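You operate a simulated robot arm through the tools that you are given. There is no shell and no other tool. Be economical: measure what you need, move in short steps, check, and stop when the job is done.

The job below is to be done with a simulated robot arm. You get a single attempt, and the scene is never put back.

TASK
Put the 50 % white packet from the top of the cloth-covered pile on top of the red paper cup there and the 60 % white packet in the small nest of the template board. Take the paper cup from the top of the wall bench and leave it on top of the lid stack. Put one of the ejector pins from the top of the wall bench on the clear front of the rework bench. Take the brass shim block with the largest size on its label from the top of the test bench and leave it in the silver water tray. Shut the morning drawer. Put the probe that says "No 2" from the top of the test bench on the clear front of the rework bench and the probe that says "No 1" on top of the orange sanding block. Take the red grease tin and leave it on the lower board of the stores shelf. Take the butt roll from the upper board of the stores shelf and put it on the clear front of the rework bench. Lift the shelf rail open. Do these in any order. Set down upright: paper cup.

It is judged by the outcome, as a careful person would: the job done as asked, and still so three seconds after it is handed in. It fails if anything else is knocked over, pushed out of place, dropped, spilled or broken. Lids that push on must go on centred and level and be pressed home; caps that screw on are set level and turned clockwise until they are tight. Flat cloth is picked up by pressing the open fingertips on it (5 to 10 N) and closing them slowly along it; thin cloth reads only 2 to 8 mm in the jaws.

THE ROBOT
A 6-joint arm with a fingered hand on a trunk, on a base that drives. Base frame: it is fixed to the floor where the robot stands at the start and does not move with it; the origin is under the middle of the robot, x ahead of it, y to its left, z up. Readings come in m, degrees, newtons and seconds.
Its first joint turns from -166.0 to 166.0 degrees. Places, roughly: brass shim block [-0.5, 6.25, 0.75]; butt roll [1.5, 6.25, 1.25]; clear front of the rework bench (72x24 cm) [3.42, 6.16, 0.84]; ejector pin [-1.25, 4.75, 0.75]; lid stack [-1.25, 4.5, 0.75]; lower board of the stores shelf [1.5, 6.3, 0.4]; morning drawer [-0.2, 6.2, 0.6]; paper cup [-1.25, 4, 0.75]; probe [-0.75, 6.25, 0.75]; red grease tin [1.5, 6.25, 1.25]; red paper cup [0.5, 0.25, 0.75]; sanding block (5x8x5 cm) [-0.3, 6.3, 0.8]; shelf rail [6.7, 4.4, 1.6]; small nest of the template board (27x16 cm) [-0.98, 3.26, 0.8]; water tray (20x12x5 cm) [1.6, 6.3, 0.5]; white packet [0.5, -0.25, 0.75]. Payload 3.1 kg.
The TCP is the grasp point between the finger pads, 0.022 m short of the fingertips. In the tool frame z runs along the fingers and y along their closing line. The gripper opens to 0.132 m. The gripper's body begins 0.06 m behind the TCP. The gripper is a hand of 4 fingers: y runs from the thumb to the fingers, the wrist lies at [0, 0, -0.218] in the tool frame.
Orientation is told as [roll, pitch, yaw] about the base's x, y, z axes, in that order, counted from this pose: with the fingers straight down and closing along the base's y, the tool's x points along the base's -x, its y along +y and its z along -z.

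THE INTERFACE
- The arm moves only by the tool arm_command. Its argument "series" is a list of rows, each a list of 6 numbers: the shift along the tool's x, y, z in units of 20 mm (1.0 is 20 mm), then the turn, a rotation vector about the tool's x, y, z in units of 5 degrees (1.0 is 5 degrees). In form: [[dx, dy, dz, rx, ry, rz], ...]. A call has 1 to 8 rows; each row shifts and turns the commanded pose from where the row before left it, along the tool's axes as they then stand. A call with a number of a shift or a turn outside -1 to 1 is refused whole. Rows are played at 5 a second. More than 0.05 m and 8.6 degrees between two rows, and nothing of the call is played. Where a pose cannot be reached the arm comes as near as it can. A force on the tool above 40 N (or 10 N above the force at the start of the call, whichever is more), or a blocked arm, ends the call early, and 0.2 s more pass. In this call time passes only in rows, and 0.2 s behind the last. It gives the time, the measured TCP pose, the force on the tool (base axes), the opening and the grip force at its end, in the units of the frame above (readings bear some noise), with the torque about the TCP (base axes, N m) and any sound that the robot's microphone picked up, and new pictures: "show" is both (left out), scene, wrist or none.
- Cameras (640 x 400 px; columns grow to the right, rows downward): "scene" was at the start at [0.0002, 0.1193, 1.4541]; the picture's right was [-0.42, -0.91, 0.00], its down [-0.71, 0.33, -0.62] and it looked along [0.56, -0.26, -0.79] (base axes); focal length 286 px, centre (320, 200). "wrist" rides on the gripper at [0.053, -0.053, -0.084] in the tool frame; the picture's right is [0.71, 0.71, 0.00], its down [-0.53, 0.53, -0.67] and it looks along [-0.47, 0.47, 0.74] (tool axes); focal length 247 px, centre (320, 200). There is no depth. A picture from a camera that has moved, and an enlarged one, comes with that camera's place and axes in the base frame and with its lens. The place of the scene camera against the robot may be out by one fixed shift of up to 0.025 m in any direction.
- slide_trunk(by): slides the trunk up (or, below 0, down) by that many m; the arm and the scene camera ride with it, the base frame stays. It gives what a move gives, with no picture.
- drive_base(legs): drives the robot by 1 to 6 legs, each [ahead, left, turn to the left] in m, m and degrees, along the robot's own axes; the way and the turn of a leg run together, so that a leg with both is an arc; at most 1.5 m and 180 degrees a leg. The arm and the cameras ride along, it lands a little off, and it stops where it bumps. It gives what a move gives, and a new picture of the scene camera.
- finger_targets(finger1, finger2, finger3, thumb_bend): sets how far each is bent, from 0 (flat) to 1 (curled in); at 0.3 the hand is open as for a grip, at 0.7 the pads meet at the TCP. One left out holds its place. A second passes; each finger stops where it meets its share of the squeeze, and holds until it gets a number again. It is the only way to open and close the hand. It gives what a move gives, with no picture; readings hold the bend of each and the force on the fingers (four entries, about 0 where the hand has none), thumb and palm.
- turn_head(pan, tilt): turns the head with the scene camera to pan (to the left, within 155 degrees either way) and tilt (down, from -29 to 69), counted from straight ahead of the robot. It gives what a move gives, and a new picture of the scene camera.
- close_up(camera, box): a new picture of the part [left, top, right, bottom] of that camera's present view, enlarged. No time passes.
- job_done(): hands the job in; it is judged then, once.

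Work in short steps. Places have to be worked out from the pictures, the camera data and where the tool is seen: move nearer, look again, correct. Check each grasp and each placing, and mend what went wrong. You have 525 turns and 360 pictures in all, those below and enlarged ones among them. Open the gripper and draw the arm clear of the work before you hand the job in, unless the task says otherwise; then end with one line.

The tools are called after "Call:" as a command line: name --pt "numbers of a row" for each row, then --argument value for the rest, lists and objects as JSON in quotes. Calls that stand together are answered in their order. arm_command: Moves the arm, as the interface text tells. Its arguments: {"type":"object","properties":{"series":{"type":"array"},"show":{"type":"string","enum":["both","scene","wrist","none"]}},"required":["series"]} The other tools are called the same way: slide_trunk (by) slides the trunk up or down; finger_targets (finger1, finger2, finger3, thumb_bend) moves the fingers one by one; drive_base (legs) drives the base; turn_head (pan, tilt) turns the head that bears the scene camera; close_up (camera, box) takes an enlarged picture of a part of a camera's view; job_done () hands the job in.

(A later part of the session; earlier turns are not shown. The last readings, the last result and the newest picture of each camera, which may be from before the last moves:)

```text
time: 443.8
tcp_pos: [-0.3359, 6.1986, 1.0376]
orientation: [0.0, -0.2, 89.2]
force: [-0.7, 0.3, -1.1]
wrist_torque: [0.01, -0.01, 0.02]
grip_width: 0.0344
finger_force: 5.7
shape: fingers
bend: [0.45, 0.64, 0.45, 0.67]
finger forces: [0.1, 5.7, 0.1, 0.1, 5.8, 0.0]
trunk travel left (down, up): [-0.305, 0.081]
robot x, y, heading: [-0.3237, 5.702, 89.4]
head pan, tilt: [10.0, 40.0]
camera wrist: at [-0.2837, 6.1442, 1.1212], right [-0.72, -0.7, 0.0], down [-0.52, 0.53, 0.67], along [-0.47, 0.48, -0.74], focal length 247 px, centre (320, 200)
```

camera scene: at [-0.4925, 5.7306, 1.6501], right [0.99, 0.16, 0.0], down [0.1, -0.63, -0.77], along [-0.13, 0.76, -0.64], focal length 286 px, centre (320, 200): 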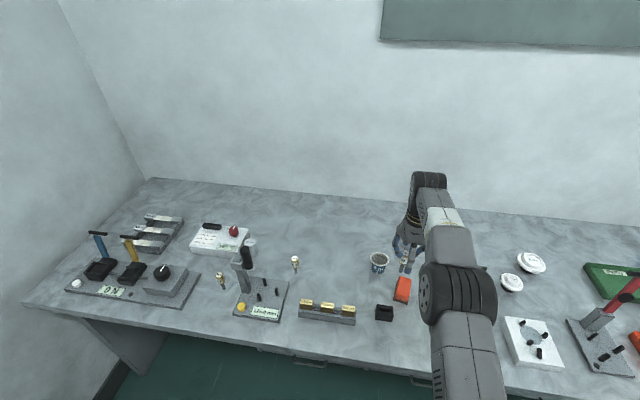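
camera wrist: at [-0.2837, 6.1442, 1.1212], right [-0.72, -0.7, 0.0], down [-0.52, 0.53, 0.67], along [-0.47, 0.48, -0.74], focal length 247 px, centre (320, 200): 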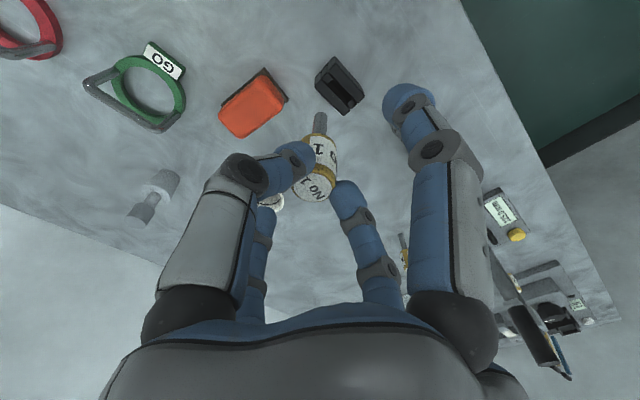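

Call:
close_up --camera "wrist" --box '[190, 40, 390, 165]'

Call:
close_up --camera "scene" --box '[350, 240, 450, 330]'

```text
3.20 times, centred on (290, 102) of wrist
camera zoom: at [-0.2837, 6.1442, 1.1212], right [-0.72, -0.7, 0.0], down [-0.52, 0.53, 0.67], along [-0.47, 0.48, -0.74], focal length 790 px, centre (416, 512)
```

zoom: 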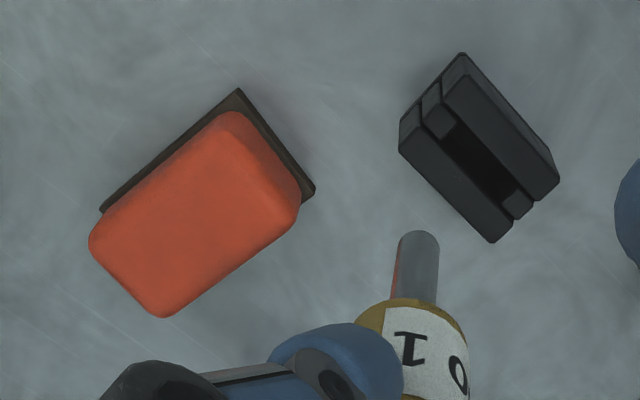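

```text
4.44 times, centred on (400, 285) of scene
camera zoom: at [-0.494, 5.7296, 1.65], right [0.99, 0.16, 0.0], down [0.11, -0.63, -0.77], along [-0.12, 0.76, -0.64], focal length 1273 px, centre (-36, -178)
```

zoom: 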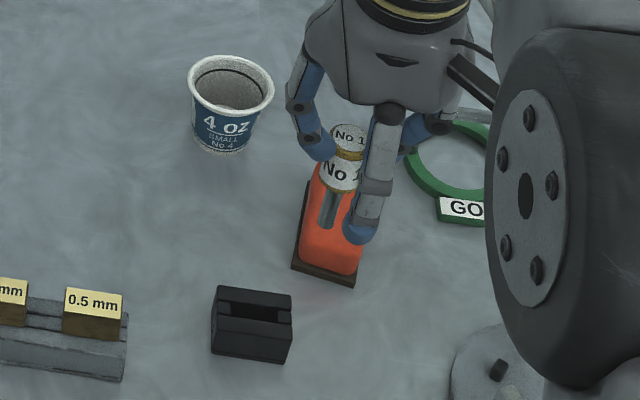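

The block's top is flat, centred near (-0.304, 6.277). I move the probe over it.

Call:
arm_command --pt "-1 -0.4 0 0 0 0" --pt "-1 -0.4 0 0 0 0" --pt "-1 -0.4 0 0 0 0" --pt "-0.9 -0.4 0 0 0 0" --show "wrist"

Call:
close_up --camera "wrist" --box '[220, 20, 420, 145]'

```text
time: 444.8
tcp_pos: [-0.3033, 6.2638, 1.0354]
orientation: [-0.1, 0.2, 89.1]
force: [-0.2, -0.4, -1.5]
wrist_torque: [0.01, -0.01, 0.04]
grip_width: 0.0342
finger_force: 6.0
shape: fingers
bend: [0.45, 0.64, 0.45, 0.67]
finger forces: [0.0, 5.6, 0.0, 0.0, 5.8, 0.0]
out of reach, approached as far as the arm can: row 4
trunk travel left (down, up): [-0.305, 0.081]
robot x, y, heading: [-0.3232, 5.7053, 89.3]
head pan, tilt: [10.0, 40.0]
camera wrist: at [-0.251, 6.2107, 1.1181], right [-0.72, -0.7, 0.0], down [-0.52, 0.53, 0.67], along [-0.47, 0.48, -0.74], focal length 247 px, centre (320, 200)
```

wrist: 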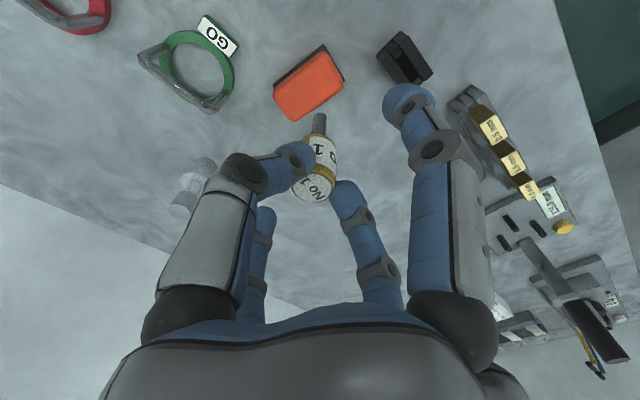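

```text
3.20 times, centred on (320, 82) of wrist
camera zoom: at [-0.251, 6.2107, 1.1181], right [-0.72, -0.7, 0.0], down [-0.52, 0.53, 0.67], along [-0.47, 0.48, -0.74], focal length 790 px, centre (320, 576)
```

zoom: 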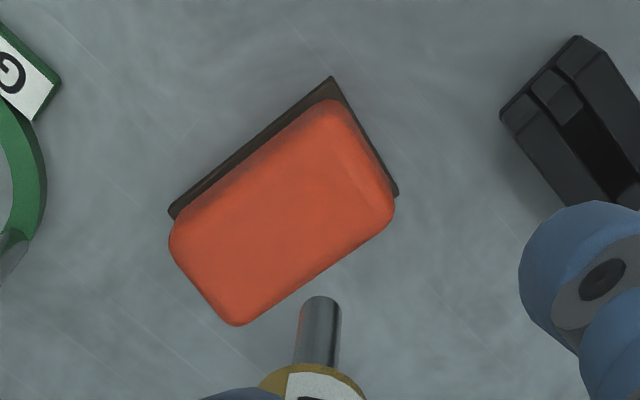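

The block centre is at (-0.303, 6.281); the arm is at its limit, so I drive 3 cm forward and fine-tune.

Call:
drive_base --legs '[[0.03, 0, 0]]'

Call:
arm_command --pt "0.3 0 1 0 0 0" --pt "0 0 1 0 0 0" --show "wrist"

Call:
close_up --camera "wrist" --box '[220, 20, 420, 145]'

```text
time: 445.7
tcp_pos: [-0.3036, 6.2947, 1.0336]
orientation: [0.0, -0.1, 89.2]
force: [0.4, 1.0, -0.4]
wrist_torque: [-0.01, 0.01, 0.02]
grip_width: 0.0345
finger_force: 5.1
shape: fingers
bend: [0.45, 0.64, 0.45, 0.67]
finger forces: [0.0, 5.6, 0.0, 0.0, 5.7, 0.0]
trunk travel left (down, up): [-0.305, 0.081]
robot x, y, heading: [-0.3235, 5.7336, 89.2]
head pan, tilt: [10.0, 40.0]
camera scene: at [-0.4935, 5.761, 1.6499], right [0.99, 0.16, 0.0], down [0.1, -0.63, -0.77], along [-0.12, 0.76, -0.64], focal length 286 px, centre (320, 200)
```

scene: 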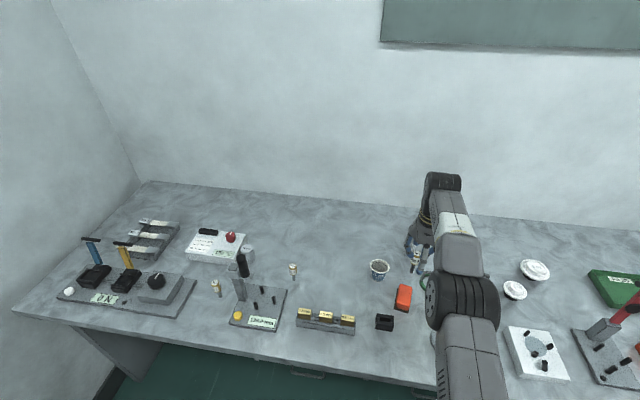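

```text
time: 446.3
tcp_pos: [-0.3029, 6.2897, 0.9956]
orientation: [-0.1, 0.0, 89.2]
force: [0.5, -0.2, 0.2]
wrist_torque: [-0.01, 0.03, 0.0]
grip_width: 0.0344
finger_force: 5.8
shape: fingers
bend: [0.45, 0.64, 0.45, 0.67]
finger forces: [0.0, 5.6, 0.1, 0.0, 5.8, 0.0]
trunk travel left (down, up): [-0.305, 0.081]
robot x, y, heading: [-0.3257, 5.7309, 89.6]
head pan, tilt: [10.0, 40.0]
camera wrist: at [-0.2505, 6.2361, 1.0791], right [-0.72, -0.7, 0.0], down [-0.52, 0.53, 0.67], along [-0.47, 0.48, -0.74], focal length 247 px, centre (320, 200)
```

wrist: 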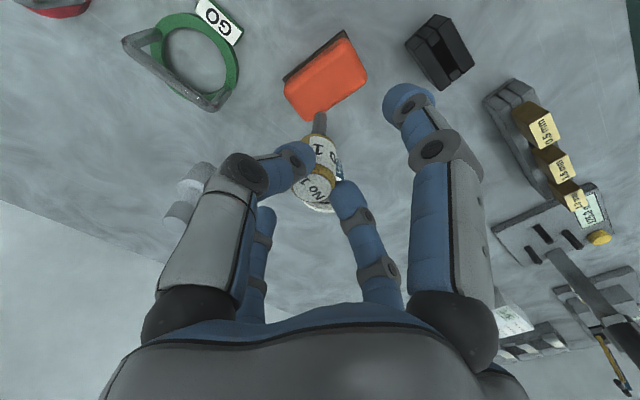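

```text
3.20 times, centred on (320, 82) of wrist
camera zoom: at [-0.2505, 6.2361, 1.0791], right [-0.72, -0.7, 0.0], down [-0.52, 0.53, 0.67], along [-0.47, 0.48, -0.74], focal length 790 px, centre (320, 576)
```

zoom: 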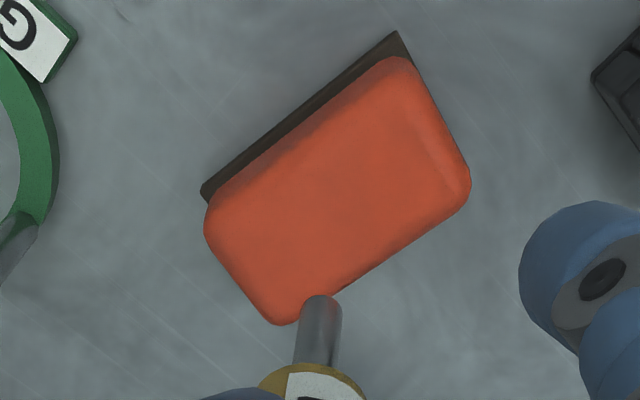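

I shift 1 cm back to the centre and lower gently to contact.

Call:
arm_command --pt "0.5 0 0.5 0 0 0" --pt "0 0 0.8 0 0 0" --pt "0 0 0.3 0 0 0" --pt "0 0 0.2 0 0 0" --show "wrist"

```text
time: 447.3
tcp_pos: [-0.3009, 6.2796, 0.9604]
orientation: [0.0, 0.1, 89.3]
force: [-0.4, 0.0, -0.7]
wrist_torque: [-0.01, 0.03, -0.01]
grip_width: 0.0343
finger_force: 5.1
shape: fingers
bend: [0.45, 0.64, 0.45, 0.67]
finger forces: [0.0, 5.6, 0.0, 0.1, 5.8, 0.0]
trunk travel left (down, up): [-0.305, 0.081]
robot x, y, heading: [-0.3224, 5.7347, 89.7]
head pan, tilt: [10.0, 40.0]
camera wrist: at [-0.2496, 6.2249, 1.0431], right [-0.72, -0.7, 0.0], down [-0.52, 0.53, 0.67], along [-0.47, 0.48, -0.74], focal length 247 px, centre (320, 200)
```

wrist: 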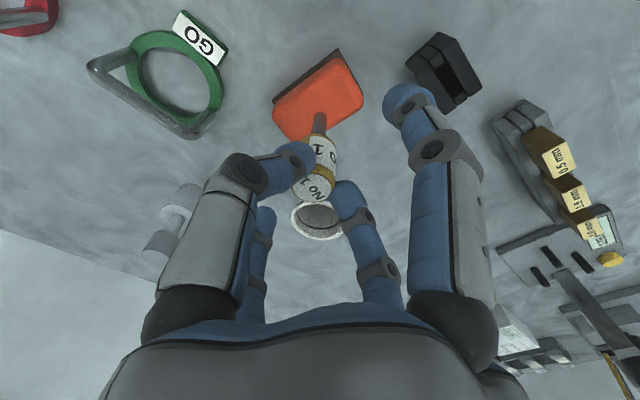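

Call:
arm_command --pt "0 0 0.2 0 0 0" --pt "0 0 0.15 0 0 0" --pt "0 0 0.15 0 0 0" --pt "0 0 0.15 0 0 0" --show "wrist"

Call:
close_up --camera "wrist" --box '[220, 40, 420, 165]'

```text
time: 448.3
tcp_pos: [-0.3032, 6.2785, 0.946]
orientation: [0.0, 0.0, 89.2]
force: [-0.3, -0.9, 0.1]
wrist_torque: [0.02, 0.0, -0.01]
grip_width: 0.0343
finger_force: 5.2
shape: fingers
bend: [0.45, 0.64, 0.45, 0.67]
finger forces: [0.1, 5.6, 0.0, 0.0, 5.7, 0.1]
trunk travel left (down, up): [-0.305, 0.081]
robot x, y, heading: [-0.3233, 5.7304, 89.6]
head pan, tilt: [10.0, 40.0]
camera wrist: at [-0.2509, 6.2243, 1.0299], right [-0.72, -0.7, 0.0], down [-0.52, 0.53, 0.67], along [-0.47, 0.48, -0.74], focal length 247 px, centre (320, 200)
```

wrist: 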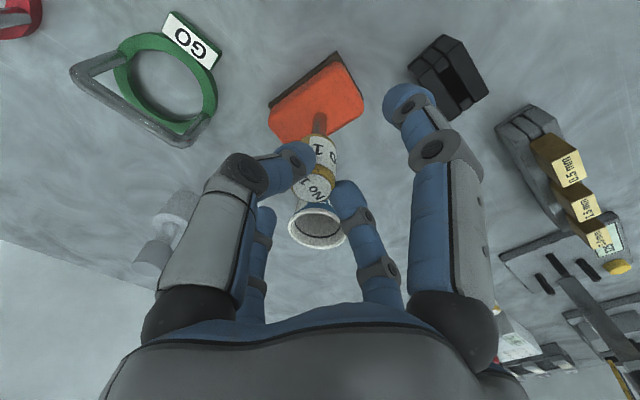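

```text
3.20 times, centred on (320, 102) of wrist
camera zoom: at [-0.2509, 6.2243, 1.0299], right [-0.72, -0.7, 0.0], down [-0.52, 0.53, 0.67], along [-0.47, 0.48, -0.74], focal length 790 px, centre (320, 512)
```

zoom: 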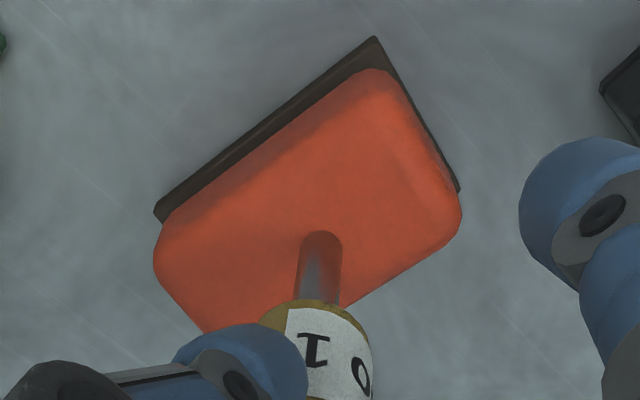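

Call:
arm_command --pt "0 0 0.15 0 0 0" --pt "0 0 0.15 0 0 0" --pt "0 0 0.15 0 0 0" --show "none"

```text
time: 449.1
tcp_pos: [-0.3027, 6.2776, 0.9371]
orientation: [0.0, -0.2, 89.2]
force: [-0.1, -0.3, 1.6]
wrist_torque: [0.0, -0.03, -0.03]
grip_width: 0.0343
finger_force: 5.9
shape: fingers
bend: [0.45, 0.64, 0.45, 0.67]
finger forces: [0.1, 6.1, 0.1, 0.0, 6.4, 0.0]
trunk travel left (down, up): [-0.305, 0.081]
robot x, y, heading: [-0.3242, 5.7304, 89.4]
head pan, tilt: [10.0, 40.0]
```

Light contact (1.6 N), so I release gently and symmetrically.

Call:
arm_command --pt "0 0 0.05 0 0 0" --show "none"

Call:
finger_targets --finger2 0.6 --thumb_bend 0.63

Call:
arm_command --pt "0 0 -0.05 0 0 0" --show "wrist"

```text
time: 449.5
tcp_pos: [-0.3033, 6.2782, 0.9358]
orientation: [0.1, -0.1, 89.2]
force: [-0.6, -0.9, 5.6]
wrist_torque: [0.01, 0.0, 0.01]
grip_width: 0.0341
finger_force: 7.4
shape: fingers
bend: [0.45, 0.64, 0.45, 0.68]
finger forces: [0.0, 7.2, 0.0, 0.0, 7.2, 0.0]
trunk travel left (down, up): [-0.305, 0.081]
robot x, y, heading: [-0.3247, 5.7285, 89.4]
head pan, tilt: [10.0, 40.0]
```

```text
time: 450.5
tcp_pos: [-0.303, 6.2774, 0.9358]
orientation: [0.0, 0.0, 89.2]
force: [0.2, 0.2, 0.1]
wrist_torque: [0.01, 0.0, 0.0]
grip_width: 0.0359
finger_force: 0.1
shape: fingers
bend: [0.45, 0.6, 0.45, 0.63]
finger forces: [0.0, 0.0, 0.0, 0.0, 0.0, 0.0]
trunk travel left (down, up): [-0.305, 0.081]
robot x, y, heading: [-0.3237, 5.733, 89.2]
head pan, tilt: [10.0, 40.0]
```

```text
time: 450.9
tcp_pos: [-0.3041, 6.2779, 0.9374]
orientation: [0.0, 0.1, 89.3]
force: [0.0, -0.2, 0.1]
wrist_torque: [0.01, 0.0, -0.01]
grip_width: 0.0356
finger_force: 0.1
shape: fingers
bend: [0.45, 0.6, 0.45, 0.63]
finger forces: [0.0, 0.1, 0.0, 0.1, 0.0, 0.1]
trunk travel left (down, up): [-0.305, 0.081]
robot x, y, heading: [-0.3236, 5.7333, 89.5]
head pan, tilt: [10.0, 40.0]
camera wrist: at [-0.2514, 6.2247, 1.0202], right [-0.72, -0.7, 0.0], down [-0.52, 0.53, 0.67], along [-0.47, 0.48, -0.74], focal length 247 px, centre (320, 200)
```

wrist: 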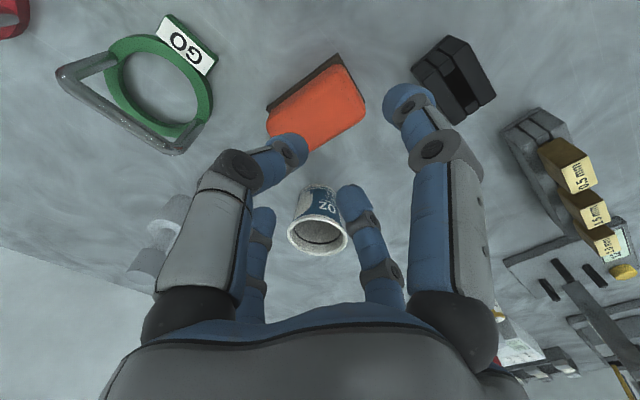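

The probe is no longer between the fingers. I rise straight up and look for it.

Call:
arm_command --pt "0 0 -1 0 0 0" --pt "0 0 -1 0 0 0" --pt "0 0 -1 0 0 0" --pt "0 0 -1 0 0 0" --pt "1 0 0 0 0 0" --pt "1 0 0 0 0 0" --pt "1 0 0 0 0 0" --show "both"

```text
time: 452.5
tcp_pos: [-0.3039, 6.2167, 1.0168]
orientation: [0.0, 0.0, 89.2]
force: [0.3, 0.0, -0.3]
wrist_torque: [0.02, 0.01, 0.06]
grip_width: 0.0354
finger_force: 0.0
shape: fingers
bend: [0.45, 0.6, 0.45, 0.63]
finger forces: [0.0, 0.1, 0.0, 0.1, 0.0, 0.0]
trunk travel left (down, up): [-0.305, 0.081]
robot x, y, heading: [-0.3236, 5.7317, 89.3]
head pan, tilt: [10.0, 40.0]
camera scene: at [-0.4935, 5.7592, 1.65], right [0.99, 0.16, 0.0], down [0.1, -0.63, -0.77], along [-0.12, 0.76, -0.64], focal length 286 px, centre (320, 200)
camera wrist: at [-0.2513, 6.1623, 1.0993], right [-0.72, -0.7, 0.0], down [-0.52, 0.53, 0.67], along [-0.47, 0.48, -0.74], focal length 247 px, centre (320, 200)
```

scene: 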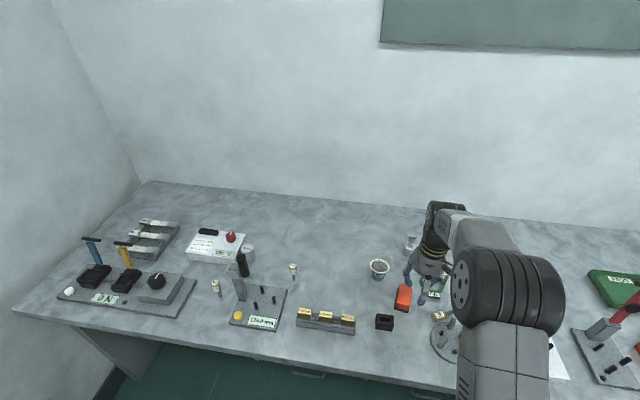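
wrist: 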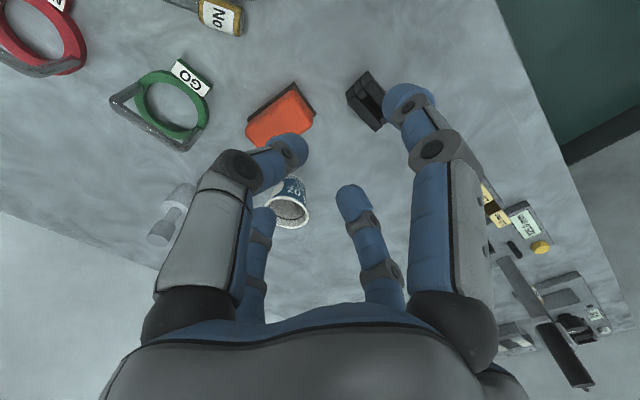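

The probe toppled off and lies beside the block. I look closer at where it lies and how.

Call:
close_up --camera "scene" --box '[390, 260, 480, 350]'

Call:
close_up --camera "wrist" --box '[80, 0, 320, 150]'

```text
4.44 times, centred on (435, 305) of scene
camera zoom: at [-0.4935, 5.7592, 1.65], right [0.99, 0.16, 0.0], down [0.1, -0.63, -0.77], along [-0.12, 0.76, -0.64], focal length 1273 px, centre (-191, -267)
```

zoom: 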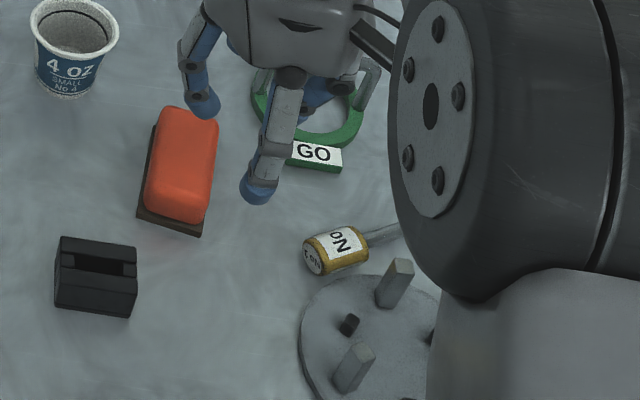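

```text
2.67 times, centred on (200, 75) of wrist
camera zoom: at [-0.2513, 6.1623, 1.0993], right [-0.72, -0.7, 0.0], down [-0.52, 0.53, 0.67], along [-0.47, 0.48, -0.74], focal length 659 px, centre (640, 533)
```

zoom: 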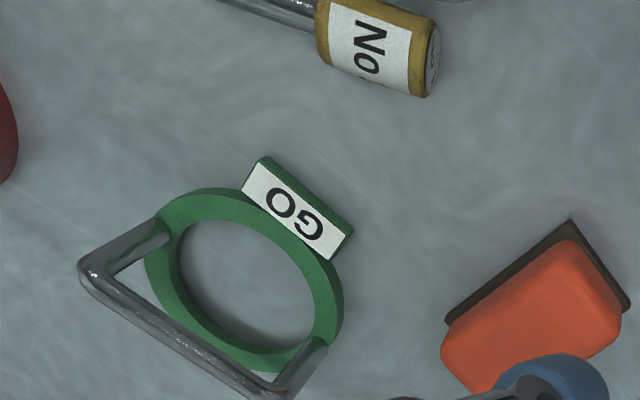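

The probe lies on the bench at about (-0.205, 6.25), with its shaft pointing right (about 21° from x) next to the round fixture. I move over it and align the yaw to pick it up lying down.

Call:
arm_command --pt "-0.5 -1 0 0 0 -1" --pt "-0.5 -1 0 0 0 -1" --pt "-0.5 -1 0 0 0 -1" --pt "0 -1 0 0 0 -1" --pt "0 -1 0 0 0 -0.3" --show "wrist"

Call:
finger_targets --finger1 0.5 --finger2 0.2 --finger3 0.5 --thumb_bend 0.2

```text
time: 453.7
tcp_pos: [-0.2063, 6.2626, 1.0157]
orientation: [0.2, 0.0, 110.8]
force: [-0.3, -0.2, 0.4]
wrist_torque: [-0.01, 0.02, 0.03]
grip_width: 0.0358
finger_force: 0.0
shape: fingers
bend: [0.45, 0.6, 0.45, 0.63]
finger forces: [0.0, 0.0, 0.0, 0.1, 0.0, 0.1]
trunk travel left (down, up): [-0.305, 0.081]
robot x, y, heading: [-0.3221, 5.7333, 89.2]
head pan, tilt: [10.0, 40.0]
camera wrist: at [-0.1387, 6.2326, 1.0993], right [-0.41, -0.91, 0.0], down [-0.68, 0.31, 0.67], along [-0.61, 0.27, -0.74], focal length 247 px, centre (320, 200)
```

wrist: 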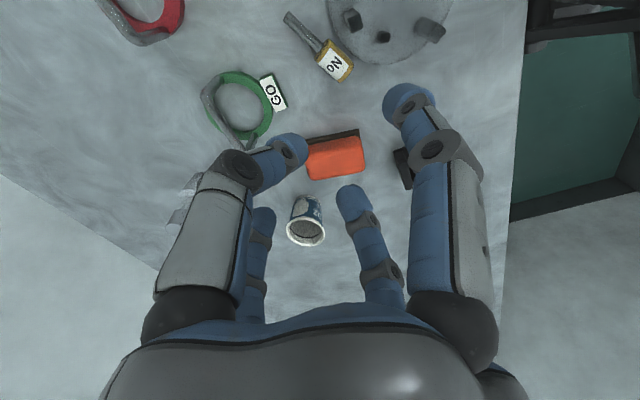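

```text
time: 454.7
tcp_pos: [-0.208, 6.2638, 1.0163]
orientation: [-0.1, 0.0, 110.7]
force: [0.7, -1.1, -0.4]
wrist_torque: [-0.02, 0.02, 0.0]
grip_width: 0.0774
finger_force: 0.1
shape: fingers
bend: [0.5, 0.2, 0.5, 0.2]
finger forces: [0.0, 0.1, 0.0, 0.0, 0.0, 0.0]
trunk travel left (down, up): [-0.305, 0.081]
robot x, y, heading: [-0.3251, 5.7336, 89.3]
head pan, tilt: [10.0, 40.0]
```

Call:
arm_command --pt "1 0 1 0 0 0" --show "wrist"

Call:
close_up --camera "wrist" --box '[250, 0, 450, 125]'

```text
time: 455.1
tcp_pos: [-0.201, 6.2448, 0.9961]
orientation: [0.0, -0.1, 110.8]
force: [-0.2, 0.3, 0.1]
wrist_torque: [0.03, -0.04, -0.02]
grip_width: 0.0778
finger_force: 0.1
shape: fingers
bend: [0.5, 0.2, 0.5, 0.2]
finger forces: [0.0, 0.0, 0.0, 0.1, 0.0, 0.0]
trunk travel left (down, up): [-0.305, 0.081]
robot x, y, heading: [-0.3248, 5.732, 89.4]
head pan, tilt: [10.0, 40.0]
camera wrist: at [-0.132, 6.2137, 1.0802], right [-0.41, -0.91, 0.0], down [-0.68, 0.3, 0.67], along [-0.61, 0.28, -0.74], focal length 247 px, centre (320, 200)
```

wrist: 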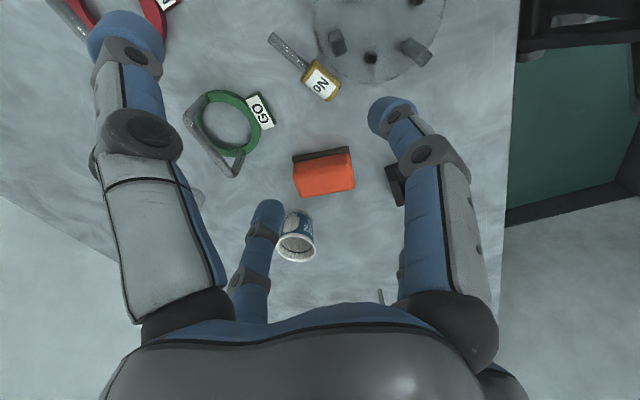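

```text
3.20 times, centred on (350, 62) of wrist
camera zoom: at [-0.132, 6.2137, 1.0802], right [-0.41, -0.91, 0.0], down [-0.68, 0.3, 0.67], along [-0.61, 0.28, -0.74], focal length 790 px, centre (224, 640)
```

zoom: 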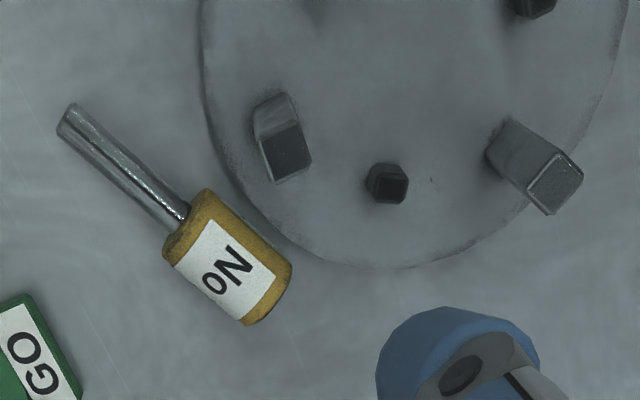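

The head lies just beside a thin plate with pegs. I will grip it slightly toward its free end with fingers 1 and 3, the near finger passing just above the thin plate and clear of the pegs.

Call:
finger_targets --finger1 0.57 --finger2 0.25 --finger3 0.57 --thumb_bend 0.25

Call:
arm_command --pt "-0.12 0.47 1 0 0 0" --pt "0 0 1 0 0 0" --pt "0 0 1 0 0 0" --pt "0 0 1 0 0 0" --show "wrist"

Call:
close_up --camera "wrist" --box '[230, 40, 430, 165]'

```text
time: 456.1
tcp_pos: [-0.1996, 6.2446, 0.9965]
orientation: [0.0, -0.1, 110.8]
force: [0.0, 0.0, 0.6]
wrist_torque: [-0.01, -0.03, -0.02]
grip_width: 0.0693
finger_force: 0.1
shape: fingers
bend: [0.56, 0.25, 0.56, 0.25]
finger forces: [0.1, 0.1, 0.0, 0.0, 0.1, 0.1]
trunk travel left (down, up): [-0.305, 0.081]
robot x, y, heading: [-0.3247, 5.7319, 89.5]
head pan, tilt: [10.0, 40.0]
```

```text
time: 457.1
tcp_pos: [-0.21, 6.2425, 0.9164]
orientation: [-0.1, 0.0, 110.8]
force: [0.4, 0.3, -0.6]
wrist_torque: [-0.01, -0.02, -0.01]
grip_width: 0.0691
finger_force: 0.0
shape: fingers
bend: [0.56, 0.25, 0.56, 0.25]
finger forces: [0.0, 0.1, 0.1, 0.0, 0.1, 0.0]
trunk travel left (down, up): [-0.305, 0.081]
robot x, y, heading: [-0.3225, 5.731, 89.5]
head pan, tilt: [10.0, 40.0]
camera wrist: at [-0.1425, 6.2123, 0.9998], right [-0.41, -0.91, 0.0], down [-0.68, 0.31, 0.67], along [-0.61, 0.28, -0.74], focal length 247 px, centre (320, 200)
```

wrist: 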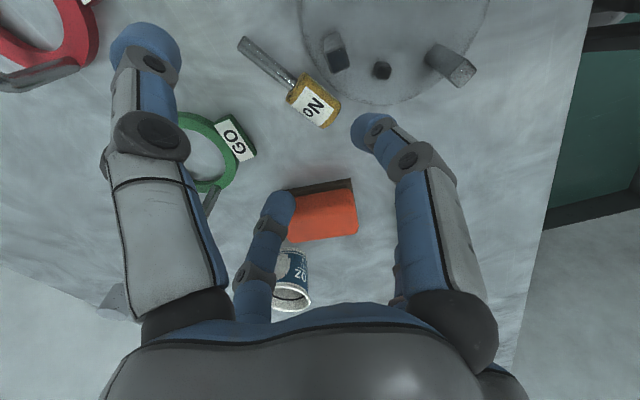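

```text
3.20 times, centred on (330, 102) of wrist
camera zoom: at [-0.1425, 6.2123, 0.9998], right [-0.41, -0.91, 0.0], down [-0.68, 0.31, 0.67], along [-0.61, 0.28, -0.74], focal length 790 px, centre (288, 512)
```

zoom: 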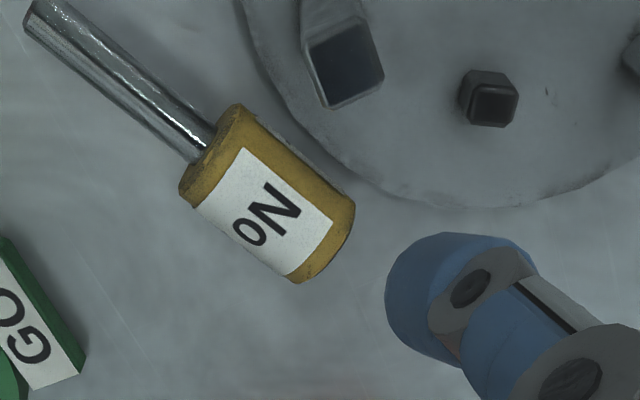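

I flatten the thumb and finger 2 fully so that they clear the shaft and the sanding block, then descend in steps.

Call:
finger_targets --finger2 0.0 --thumb_bend 0.0

Call:
arm_command --pt "0 0 1 0 0 0" --pt "0 0 1 0 0 0" --pt "0 0 1 0 0 0" --show "wrist"

```text
time: 458.1
tcp_pos: [-0.2111, 6.2428, 0.9171]
orientation: [0.0, -0.1, 110.7]
force: [-0.7, 0.1, 0.6]
wrist_torque: [-0.05, -0.02, -0.01]
grip_width: 0.0901
finger_force: 0.1
shape: fingers
bend: [0.56, 0.01, 0.56, 0.0]
finger forces: [0.0, 0.1, 0.0, 0.1, 0.0, 0.0]
trunk travel left (down, up): [-0.305, 0.081]
robot x, y, heading: [-0.324, 5.7342, 89.4]
head pan, tilt: [10.0, 40.0]
```

```text
time: 458.9
tcp_pos: [-0.2104, 6.2436, 0.8576]
orientation: [0.1, -0.1, 110.7]
force: [-0.9, -0.2, -0.1]
wrist_torque: [0.0, -0.01, 0.01]
grip_width: 0.09
finger_force: 0.0
shape: fingers
bend: [0.56, 0.01, 0.56, 0.0]
finger forces: [0.0, 0.0, 0.0, 0.1, 0.0, 0.0]
trunk travel left (down, up): [-0.305, 0.081]
robot x, y, heading: [-0.322, 5.7322, 89.4]
head pan, tilt: [10.0, 40.0]
camera wrist: at [-0.1421, 6.2131, 0.9401], right [-0.41, -0.91, 0.0], down [-0.68, 0.31, 0.67], along [-0.61, 0.28, -0.74], focal length 247 px, centre (320, 200)
```

wrist: 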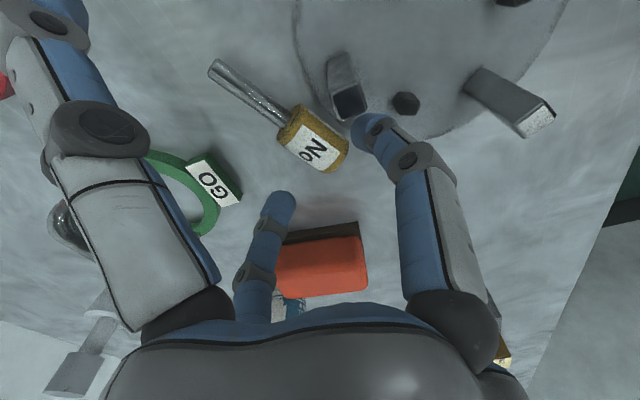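

Call:
arm_command --pt "0 0 0.4 0 0 0" --pt "0 0 0.3 0 0 0" --pt "0 0 0.2 0 0 0" --show "wrist"

```text
time: 459.7
tcp_pos: [-0.2116, 6.244, 0.8391]
orientation: [-0.1, 0.0, 110.7]
force: [0.6, -0.2, 0.2]
wrist_torque: [-0.02, -0.01, 0.01]
grip_width: 0.0904
finger_force: 0.0
shape: fingers
bend: [0.56, 0.01, 0.56, 0.0]
finger forces: [0.0, 0.1, 0.0, 0.0, 0.0, 0.1]
trunk travel left (down, up): [-0.305, 0.081]
robot x, y, heading: [-0.322, 5.7331, 89.5]
head pan, tilt: [10.0, 40.0]
camera wrist: at [-0.1427, 6.2136, 0.9228], right [-0.41, -0.91, 0.0], down [-0.68, 0.31, 0.67], along [-0.61, 0.28, -0.74], focal length 247 px, centre (320, 200)
```

wrist: 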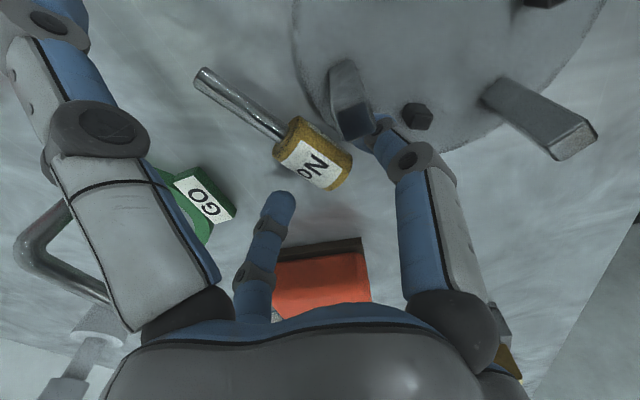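

The finger path stays clear of the peg. I close fingers 1 and 3 on the head.

Call:
finger_targets --finger1 0.63 --finger3 0.63

Call:
finger_targets --finger1 0.69 --finger3 0.69

Call:
arm_command --pt "0 0 -0.5 0 0 0" --pt "0 0 -1 0 0 0" --pt "0 0 -1 0 0 0" --show "wrist"

```text
time: 460.7
tcp_pos: [-0.2105, 6.2442, 0.8392]
orientation: [0.0, 0.0, 110.7]
force: [-0.6, -0.5, 0.9]
wrist_torque: [-0.02, 0.04, 0.0]
grip_width: 0.0872
finger_force: 0.0
shape: fingers
bend: [0.63, 0.01, 0.63, 0.0]
finger forces: [0.0, 0.0, 0.1, 0.0, 0.0, 0.0]
trunk travel left (down, up): [-0.305, 0.081]
robot x, y, heading: [-0.3271, 5.7285, 89.2]
head pan, tilt: [10.0, 40.0]
```

```text
time: 461.7
tcp_pos: [-0.211, 6.2442, 0.8387]
orientation: [0.1, 0.0, 110.7]
force: [0.9, 0.5, 1.5]
wrist_torque: [0.01, -0.01, 0.01]
grip_width: 0.0861
finger_force: 2.3
shape: fingers
bend: [0.65, 0.01, 0.65, 0.0]
finger forces: [2.4, 0.0, 2.3, 0.1, 0.1, 0.0]
trunk travel left (down, up): [-0.305, 0.081]
robot x, y, heading: [-0.3239, 5.7342, 89.4]
head pan, tilt: [10.0, 40.0]
```

```text
time: 462.5
tcp_pos: [-0.2113, 6.2446, 0.8885]
orientation: [-0.1, 0.0, 110.8]
force: [0.0, 0.8, -0.3]
wrist_torque: [-0.02, 0.0, -0.01]
grip_width: 0.085
finger_force: 0.1
shape: fingers
bend: [0.69, 0.01, 0.69, 0.0]
finger forces: [0.0, 0.1, 0.1, 0.0, 0.1, 0.0]
trunk travel left (down, up): [-0.305, 0.081]
robot x, y, heading: [-0.3189, 5.7324, 89.2]
head pan, tilt: [10.0, 40.0]
camera wrist: at [-0.1433, 6.214, 0.9722], right [-0.41, -0.91, 0.0], down [-0.68, 0.31, 0.67], along [-0.61, 0.27, -0.74], focal length 247 px, centre (320, 200)
```

wrist: 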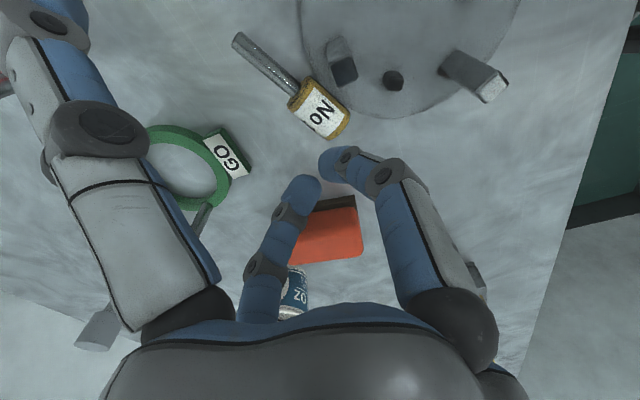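

The grip slipped off the top of the head, so I need to go lower. I reopen and lower about 8 mm further than before.

Call:
finger_targets --finger1 0.57 --finger3 0.57

Call:
arm_command --pt "0 0 1 0 0 0" --pt "0 0 1 0 0 0" --pt "0 0 0.4 0 0 0" --pt "0 0 0.25 0 0 0" --pt "0 0 0.2 0 0 0" --show "wrist"

```text
time: 463.5
tcp_pos: [-0.2127, 6.2444, 0.8888]
orientation: [0.1, -0.1, 110.7]
force: [-0.8, 0.2, -0.8]
wrist_torque: [-0.02, 0.03, 0.01]
grip_width: 0.0897
finger_force: 0.0
shape: fingers
bend: [0.56, 0.01, 0.56, 0.0]
finger forces: [0.1, 0.1, 0.1, 0.0, 0.1, 0.0]
trunk travel left (down, up): [-0.305, 0.081]
robot x, y, heading: [-0.3226, 5.7311, 89.3]
head pan, tilt: [10.0, 40.0]
```

```text
time: 464.7
tcp_pos: [-0.2109, 6.2433, 0.8354]
orientation: [-0.2, -0.3, 110.7]
force: [1.1, -3.5, 26.3]
wrist_torque: [-0.8, -0.31, 0.0]
grip_width: 0.0898
finger_force: 13.2
shape: fingers
bend: [0.54, 0.01, 0.56, 0.0]
finger forces: [26.3, 0.0, 0.0, 0.0, 0.1, 0.0]
trunk travel left (down, up): [-0.305, 0.081]
robot x, y, heading: [-0.3254, 5.7298, 89.2]
head pan, tilt: [10.0, 40.0]
camera wrist: at [-0.1424, 6.2122, 0.9189], right [-0.41, -0.91, -0.01], down [-0.68, 0.3, 0.67], along [-0.61, 0.28, -0.74], focal length 247 px, centre (320, 200)
```

wrist: 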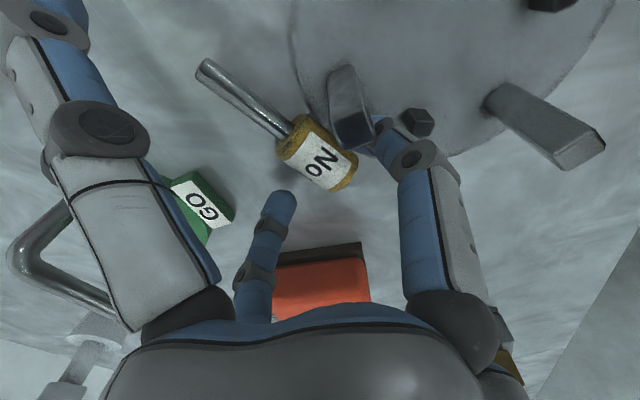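

Finger 1 rests on the plate edge. I rise 3 mm, open finger 3, and use finger 1 to nudge the probe about 2 cm away from the plate.

Call:
arm_command --pt "0 0 -0.3 0 0 0" --show "none"

Call:
finger_targets --finger1 0.6 --finger3 0.35

Call:
arm_command --pt "-0.4 0 0 0 0 0" --pt "-0.4 0 0 0 0 0" --pt "-0.3 0 0 0 0 0" --show "wrist"

```text
time: 465.1
tcp_pos: [-0.2117, 6.2445, 0.8363]
orientation: [0.1, 0.0, 110.7]
force: [-0.5, -0.4, -0.7]
wrist_torque: [-0.02, 0.01, -0.02]
grip_width: 0.0896
finger_force: 0.2
shape: fingers
bend: [0.56, 0.01, 0.56, 0.0]
finger forces: [0.2, 0.0, 0.0, 0.0, 0.0, 0.0]
trunk travel left (down, up): [-0.305, 0.081]
robot x, y, heading: [-0.3254, 5.7316, 89.5]
head pan, tilt: [10.0, 40.0]
```

```text
time: 466.1
tcp_pos: [-0.2101, 6.2443, 0.8391]
orientation: [0.0, 0.0, 110.7]
force: [0.0, -0.3, -0.1]
wrist_torque: [0.01, 0.0, 0.01]
grip_width: 0.0885
finger_force: 0.0
shape: fingers
bend: [0.6, 0.01, 0.35, 0.0]
finger forces: [0.0, 0.0, 0.1, 0.0, 0.0, 0.1]
trunk travel left (down, up): [-0.305, 0.081]
robot x, y, heading: [-0.3198, 5.728, 89.5]
head pan, tilt: [10.0, 40.0]
```

```text
time: 466.9
tcp_pos: [-0.2178, 6.2654, 0.8372]
orientation: [0.0, -0.1, 110.7]
force: [0.7, -0.4, 0.3]
wrist_torque: [-0.01, 0.01, 0.0]
grip_width: 0.0885
finger_force: 0.0
shape: fingers
bend: [0.6, 0.01, 0.35, 0.0]
finger forces: [0.1, 0.0, 0.1, 0.0, 0.1, 0.0]
trunk travel left (down, up): [-0.305, 0.081]
robot x, y, heading: [-0.3184, 5.7324, 89.6]
head pan, tilt: [10.0, 40.0]
camera wrist: at [-0.1512, 6.2346, 0.9216], right [-0.41, -0.91, 0.0], down [-0.68, 0.31, 0.67], along [-0.61, 0.28, -0.74], focal length 247 px, centre (320, 200)
```

wrist: 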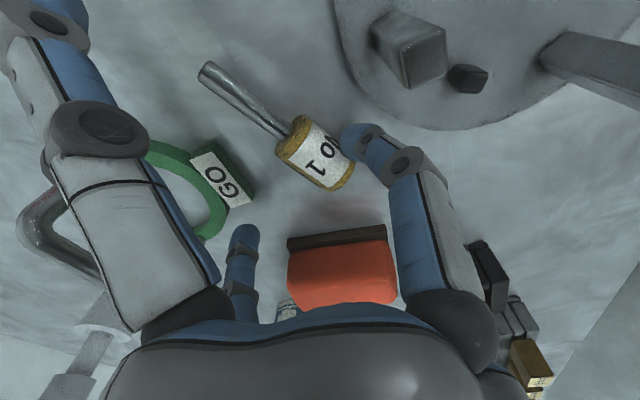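

The probe rolled clear of the plate and reads "No 1". I set both fingers, lower to bench level and grip again.

Call:
finger_targets --finger1 0.57 --finger3 0.57

Call:
arm_command --pt "0 -0.3 0.2 0 0 0" --pt "0 0 0.15 0 0 0" --pt "0 0 0.1 0 0 0" --show "wrist"

```text
time: 467.9
tcp_pos: [-0.2194, 6.2657, 0.8379]
orientation: [0.0, 0.0, 110.7]
force: [-0.2, 0.8, -0.3]
wrist_torque: [0.0, -0.03, 0.01]
grip_width: 0.09
finger_force: 0.0
shape: fingers
bend: [0.56, 0.01, 0.56, 0.0]
finger forces: [0.1, 0.1, 0.0, 0.0, 0.0, 0.0]
trunk travel left (down, up): [-0.305, 0.081]
robot x, y, heading: [-0.3222, 5.7329, 89.5]
head pan, tilt: [10.0, 40.0]
```

```text
time: 468.7
tcp_pos: [-0.2145, 6.2661, 0.8279]
orientation: [0.0, 0.0, 110.7]
force: [0.1, -0.6, 0.4]
wrist_torque: [0.02, 0.02, -0.03]
grip_width: 0.0902
finger_force: 0.3
shape: fingers
bend: [0.56, 0.01, 0.56, 0.0]
finger forces: [0.0, 0.1, 0.2, 0.0, 0.0, 0.0]
trunk travel left (down, up): [-0.305, 0.081]
robot x, y, heading: [-0.326, 5.7351, 89.2]
head pan, tilt: [10.0, 40.0]
camera wrist: at [-0.1458, 6.2363, 0.9122], right [-0.41, -0.91, 0.0], down [-0.68, 0.31, 0.67], along [-0.61, 0.28, -0.74], focal length 247 px, centre (320, 200)
```

wrist: 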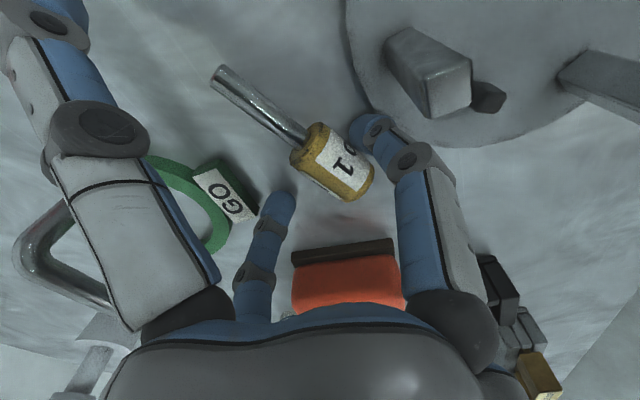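

Call:
finger_targets --finger1 0.63 --finger3 0.63

Call:
finger_targets --finger1 0.7 --finger3 0.7

Call:
arm_command --pt "0 0 -0.5 0 0 0" --pt "0 0 -1 0 0 0" --show "wrist"

```text
time: 469.7
tcp_pos: [-0.2135, 6.268, 0.8293]
orientation: [0.0, 0.0, 110.7]
force: [-0.8, 0.3, 0.1]
wrist_torque: [0.01, 0.02, -0.02]
grip_width: 0.0871
finger_force: 0.0
shape: fingers
bend: [0.63, 0.01, 0.63, 0.0]
finger forces: [0.1, 0.0, 0.1, 0.0, 0.0, 0.1]
trunk travel left (down, up): [-0.305, 0.081]
robot x, y, heading: [-0.3275, 5.7314, 89.4]
head pan, tilt: [10.0, 40.0]
```

```text
time: 470.7
tcp_pos: [-0.2136, 6.267, 0.8287]
orientation: [0.0, 0.1, 110.7]
force: [0.7, -0.4, -0.2]
wrist_torque: [0.01, 0.02, 0.03]
grip_width: 0.0867
finger_force: 4.2
shape: fingers
bend: [0.64, 0.01, 0.64, 0.0]
finger forces: [4.5, 0.1, 4.4, 0.0, 0.0, 0.0]
trunk travel left (down, up): [-0.305, 0.081]
robot x, y, heading: [-0.3245, 5.7333, 89.6]
head pan, tilt: [10.0, 40.0]
```

```text
time: 471.3
tcp_pos: [-0.2139, 6.2667, 0.8587]
orientation: [0.1, 0.1, 110.7]
force: [-0.7, 0.5, -0.2]
wrist_torque: [0.0, 0.04, -0.03]
grip_width: 0.087
finger_force: 3.7
shape: fingers
bend: [0.64, 0.01, 0.64, 0.0]
finger forces: [4.2, 0.1, 4.4, 0.0, 0.0, 0.0]
trunk travel left (down, up): [-0.305, 0.081]
robot x, y, heading: [-0.3244, 5.7318, 89.3]
head pan, tilt: [10.0, 40.0]
camera wrist: at [-0.1457, 6.236, 0.9425], right [-0.41, -0.91, 0.0], down [-0.68, 0.31, 0.67], along [-0.61, 0.28, -0.74], focal length 247 px, centre (320, 200)
```

wrist: 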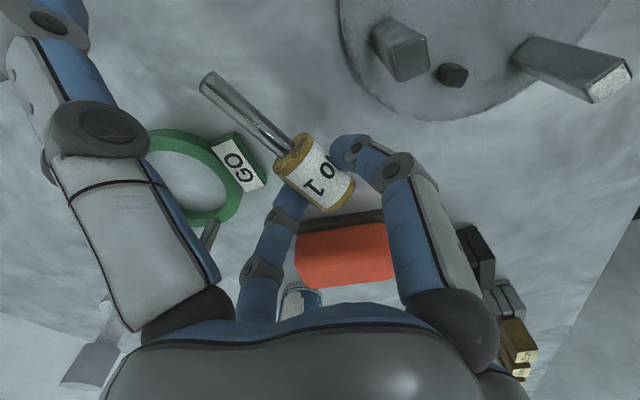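

Probe No 1 is held by its head, lying horizontal. I firm the grip, raise it, and turn the hand about 72° so that it lines up with the sanding block's long side.

Call:
finger_targets --finger1 0.74 --finger3 0.74

Call:
arm_command --pt "0 0 -1 0 0 0" --pt "0 0 -1 0 0 0" --pt "0 0 -1 0 0 0" --pt "0 0 -1 0 0 0" --pt "0 0 -1 0 0 0" --show "none"

Call:
arm_command --pt "0 0 0 0 0 -1" --pt "0 0 0 0 0 -1" --pt "0 0 0 0 0 -1" --pt "0 0 0 0 0 -1" --pt "0 0 0 0 0 -1" --pt "0 0 0 0 0 -1" --pt "0 0 0 0 0 -1" --show "wrist"

```text
time: 472.3
tcp_pos: [-0.2153, 6.2668, 0.8591]
orientation: [0.0, 0.0, 110.8]
force: [-0.3, 0.3, -1.6]
wrist_torque: [-0.03, 0.0, 0.01]
grip_width: 0.0863
finger_force: 7.7
shape: fingers
bend: [0.64, 0.01, 0.64, 0.0]
finger forces: [7.7, 0.1, 7.9, 0.0, 0.0, 0.0]
trunk travel left (down, up): [-0.305, 0.081]
robot x, y, heading: [-0.3252, 5.7283, 89.4]
head pan, tilt: [10.0, 40.0]
```

```text
time: 473.5
tcp_pos: [-0.2134, 6.2662, 0.9606]
orientation: [-0.1, 0.0, 110.7]
force: [-0.5, 0.4, -0.2]
wrist_torque: [0.04, 0.03, -0.01]
grip_width: 0.0861
finger_force: 7.7
shape: fingers
bend: [0.64, 0.01, 0.64, 0.0]
finger forces: [7.6, 0.1, 7.8, 0.1, 0.1, 0.1]
trunk travel left (down, up): [-0.305, 0.081]
robot x, y, heading: [-0.3208, 5.7313, 89.4]
head pan, tilt: [10.0, 40.0]
```

```text
time: 475.1
tcp_pos: [-0.2133, 6.2673, 0.9587]
orientation: [0.0, 0.0, 145.8]
force: [-1.4, 0.4, -0.6]
wrist_torque: [0.03, -0.02, 0.01]
grip_width: 0.0863
finger_force: 7.8
shape: fingers
bend: [0.64, 0.01, 0.64, 0.0]
finger forces: [7.6, 0.0, 7.7, 0.0, 0.1, 0.0]
trunk travel left (down, up): [-0.305, 0.081]
robot x, y, heading: [-0.3228, 5.7279, 89.3]
head pan, tilt: [10.0, 40.0]
camera wrist: at [-0.1395, 6.2812, 1.0427], right [0.19, -0.98, 0.0], down [-0.73, -0.14, 0.67], along [-0.66, -0.12, -0.74], focal length 247 px, centre (320, 200)
```

wrist: 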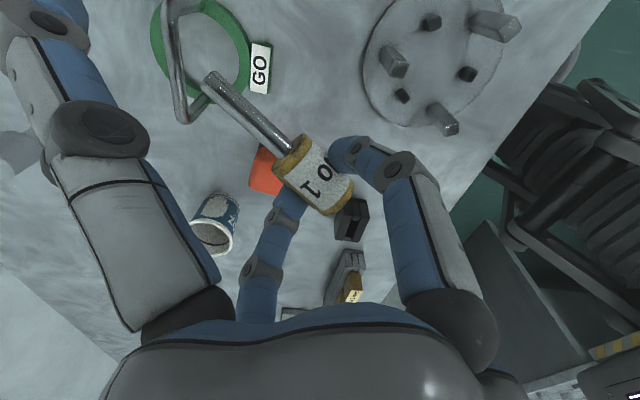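

The rotation works; another 43° aligns it with the block.

Call:
arm_command --pt "0 0 0 0 0 -1" --pt "0 0 0 0 0 -1" --pt "0 0 0 0 0 -1" --pt "0 0 0 0 0 -1" --pt "0 0 0 0 0 -1" --pt "0 0 0 0 0 -1" --pt "0 0 0 0 0 -1" --pt "0 0 0 0 0 -1" --show "none"

Call:
arm_command --pt "0 0 0 0 0 -0.6" --show "both"

```text
time: 476.9
tcp_pos: [-0.2917, 6.2617, 0.9542]
orientation: [-0.3, 3.4, 172.2]
force: [-0.5, 0.1, 0.2]
wrist_torque: [0.0, -0.02, 0.01]
grip_width: 0.0861
finger_force: 7.7
shape: fingers
bend: [0.64, 0.01, 0.64, 0.0]
finger forces: [7.5, 0.0, 7.7, 0.1, 0.0, 0.0]
out of reach, approached as far as the arm can: row 4, 5, 6, 7, 8
trunk travel left (down, up): [-0.305, 0.081]
robot x, y, heading: [-0.3272, 5.7347, 89.5]
head pan, tilt: [10.0, 40.0]
```

```text
time: 477.3
tcp_pos: [-0.2907, 6.2616, 0.9544]
orientation: [-0.4, 3.3, 172.2]
force: [0.1, 0.4, -0.8]
wrist_torque: [-0.05, 0.0, -0.02]
grip_width: 0.0861
finger_force: 7.5
shape: fingers
bend: [0.64, 0.01, 0.64, 0.0]
finger forces: [7.7, 0.0, 7.8, 0.0, 0.0, 0.0]
out of reach, approached as far as the arm can: row 1
trunk travel left (down, up): [-0.305, 0.081]
robot x, y, heading: [-0.3253, 5.729, 89.4]
head pan, tilt: [10.0, 40.0]
camera scene: at [-0.4939, 5.7601, 1.6499], right [0.99, 0.16, 0.0], down [0.11, -0.63, -0.77], along [-0.12, 0.76, -0.64], focal length 286 px, centre (320, 200)
camera wrist: at [-0.2366, 6.3074, 1.0412], right [0.6, -0.8, 0.04], down [-0.63, -0.45, 0.63], along [-0.49, -0.4, -0.77], focal length 247 px, centre (320, 200)
```

scene: 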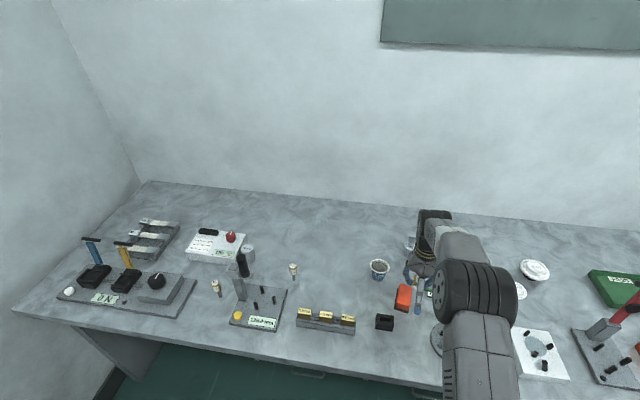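
wrist: 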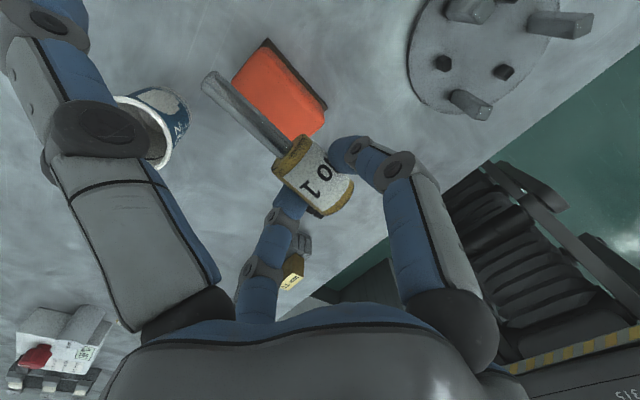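

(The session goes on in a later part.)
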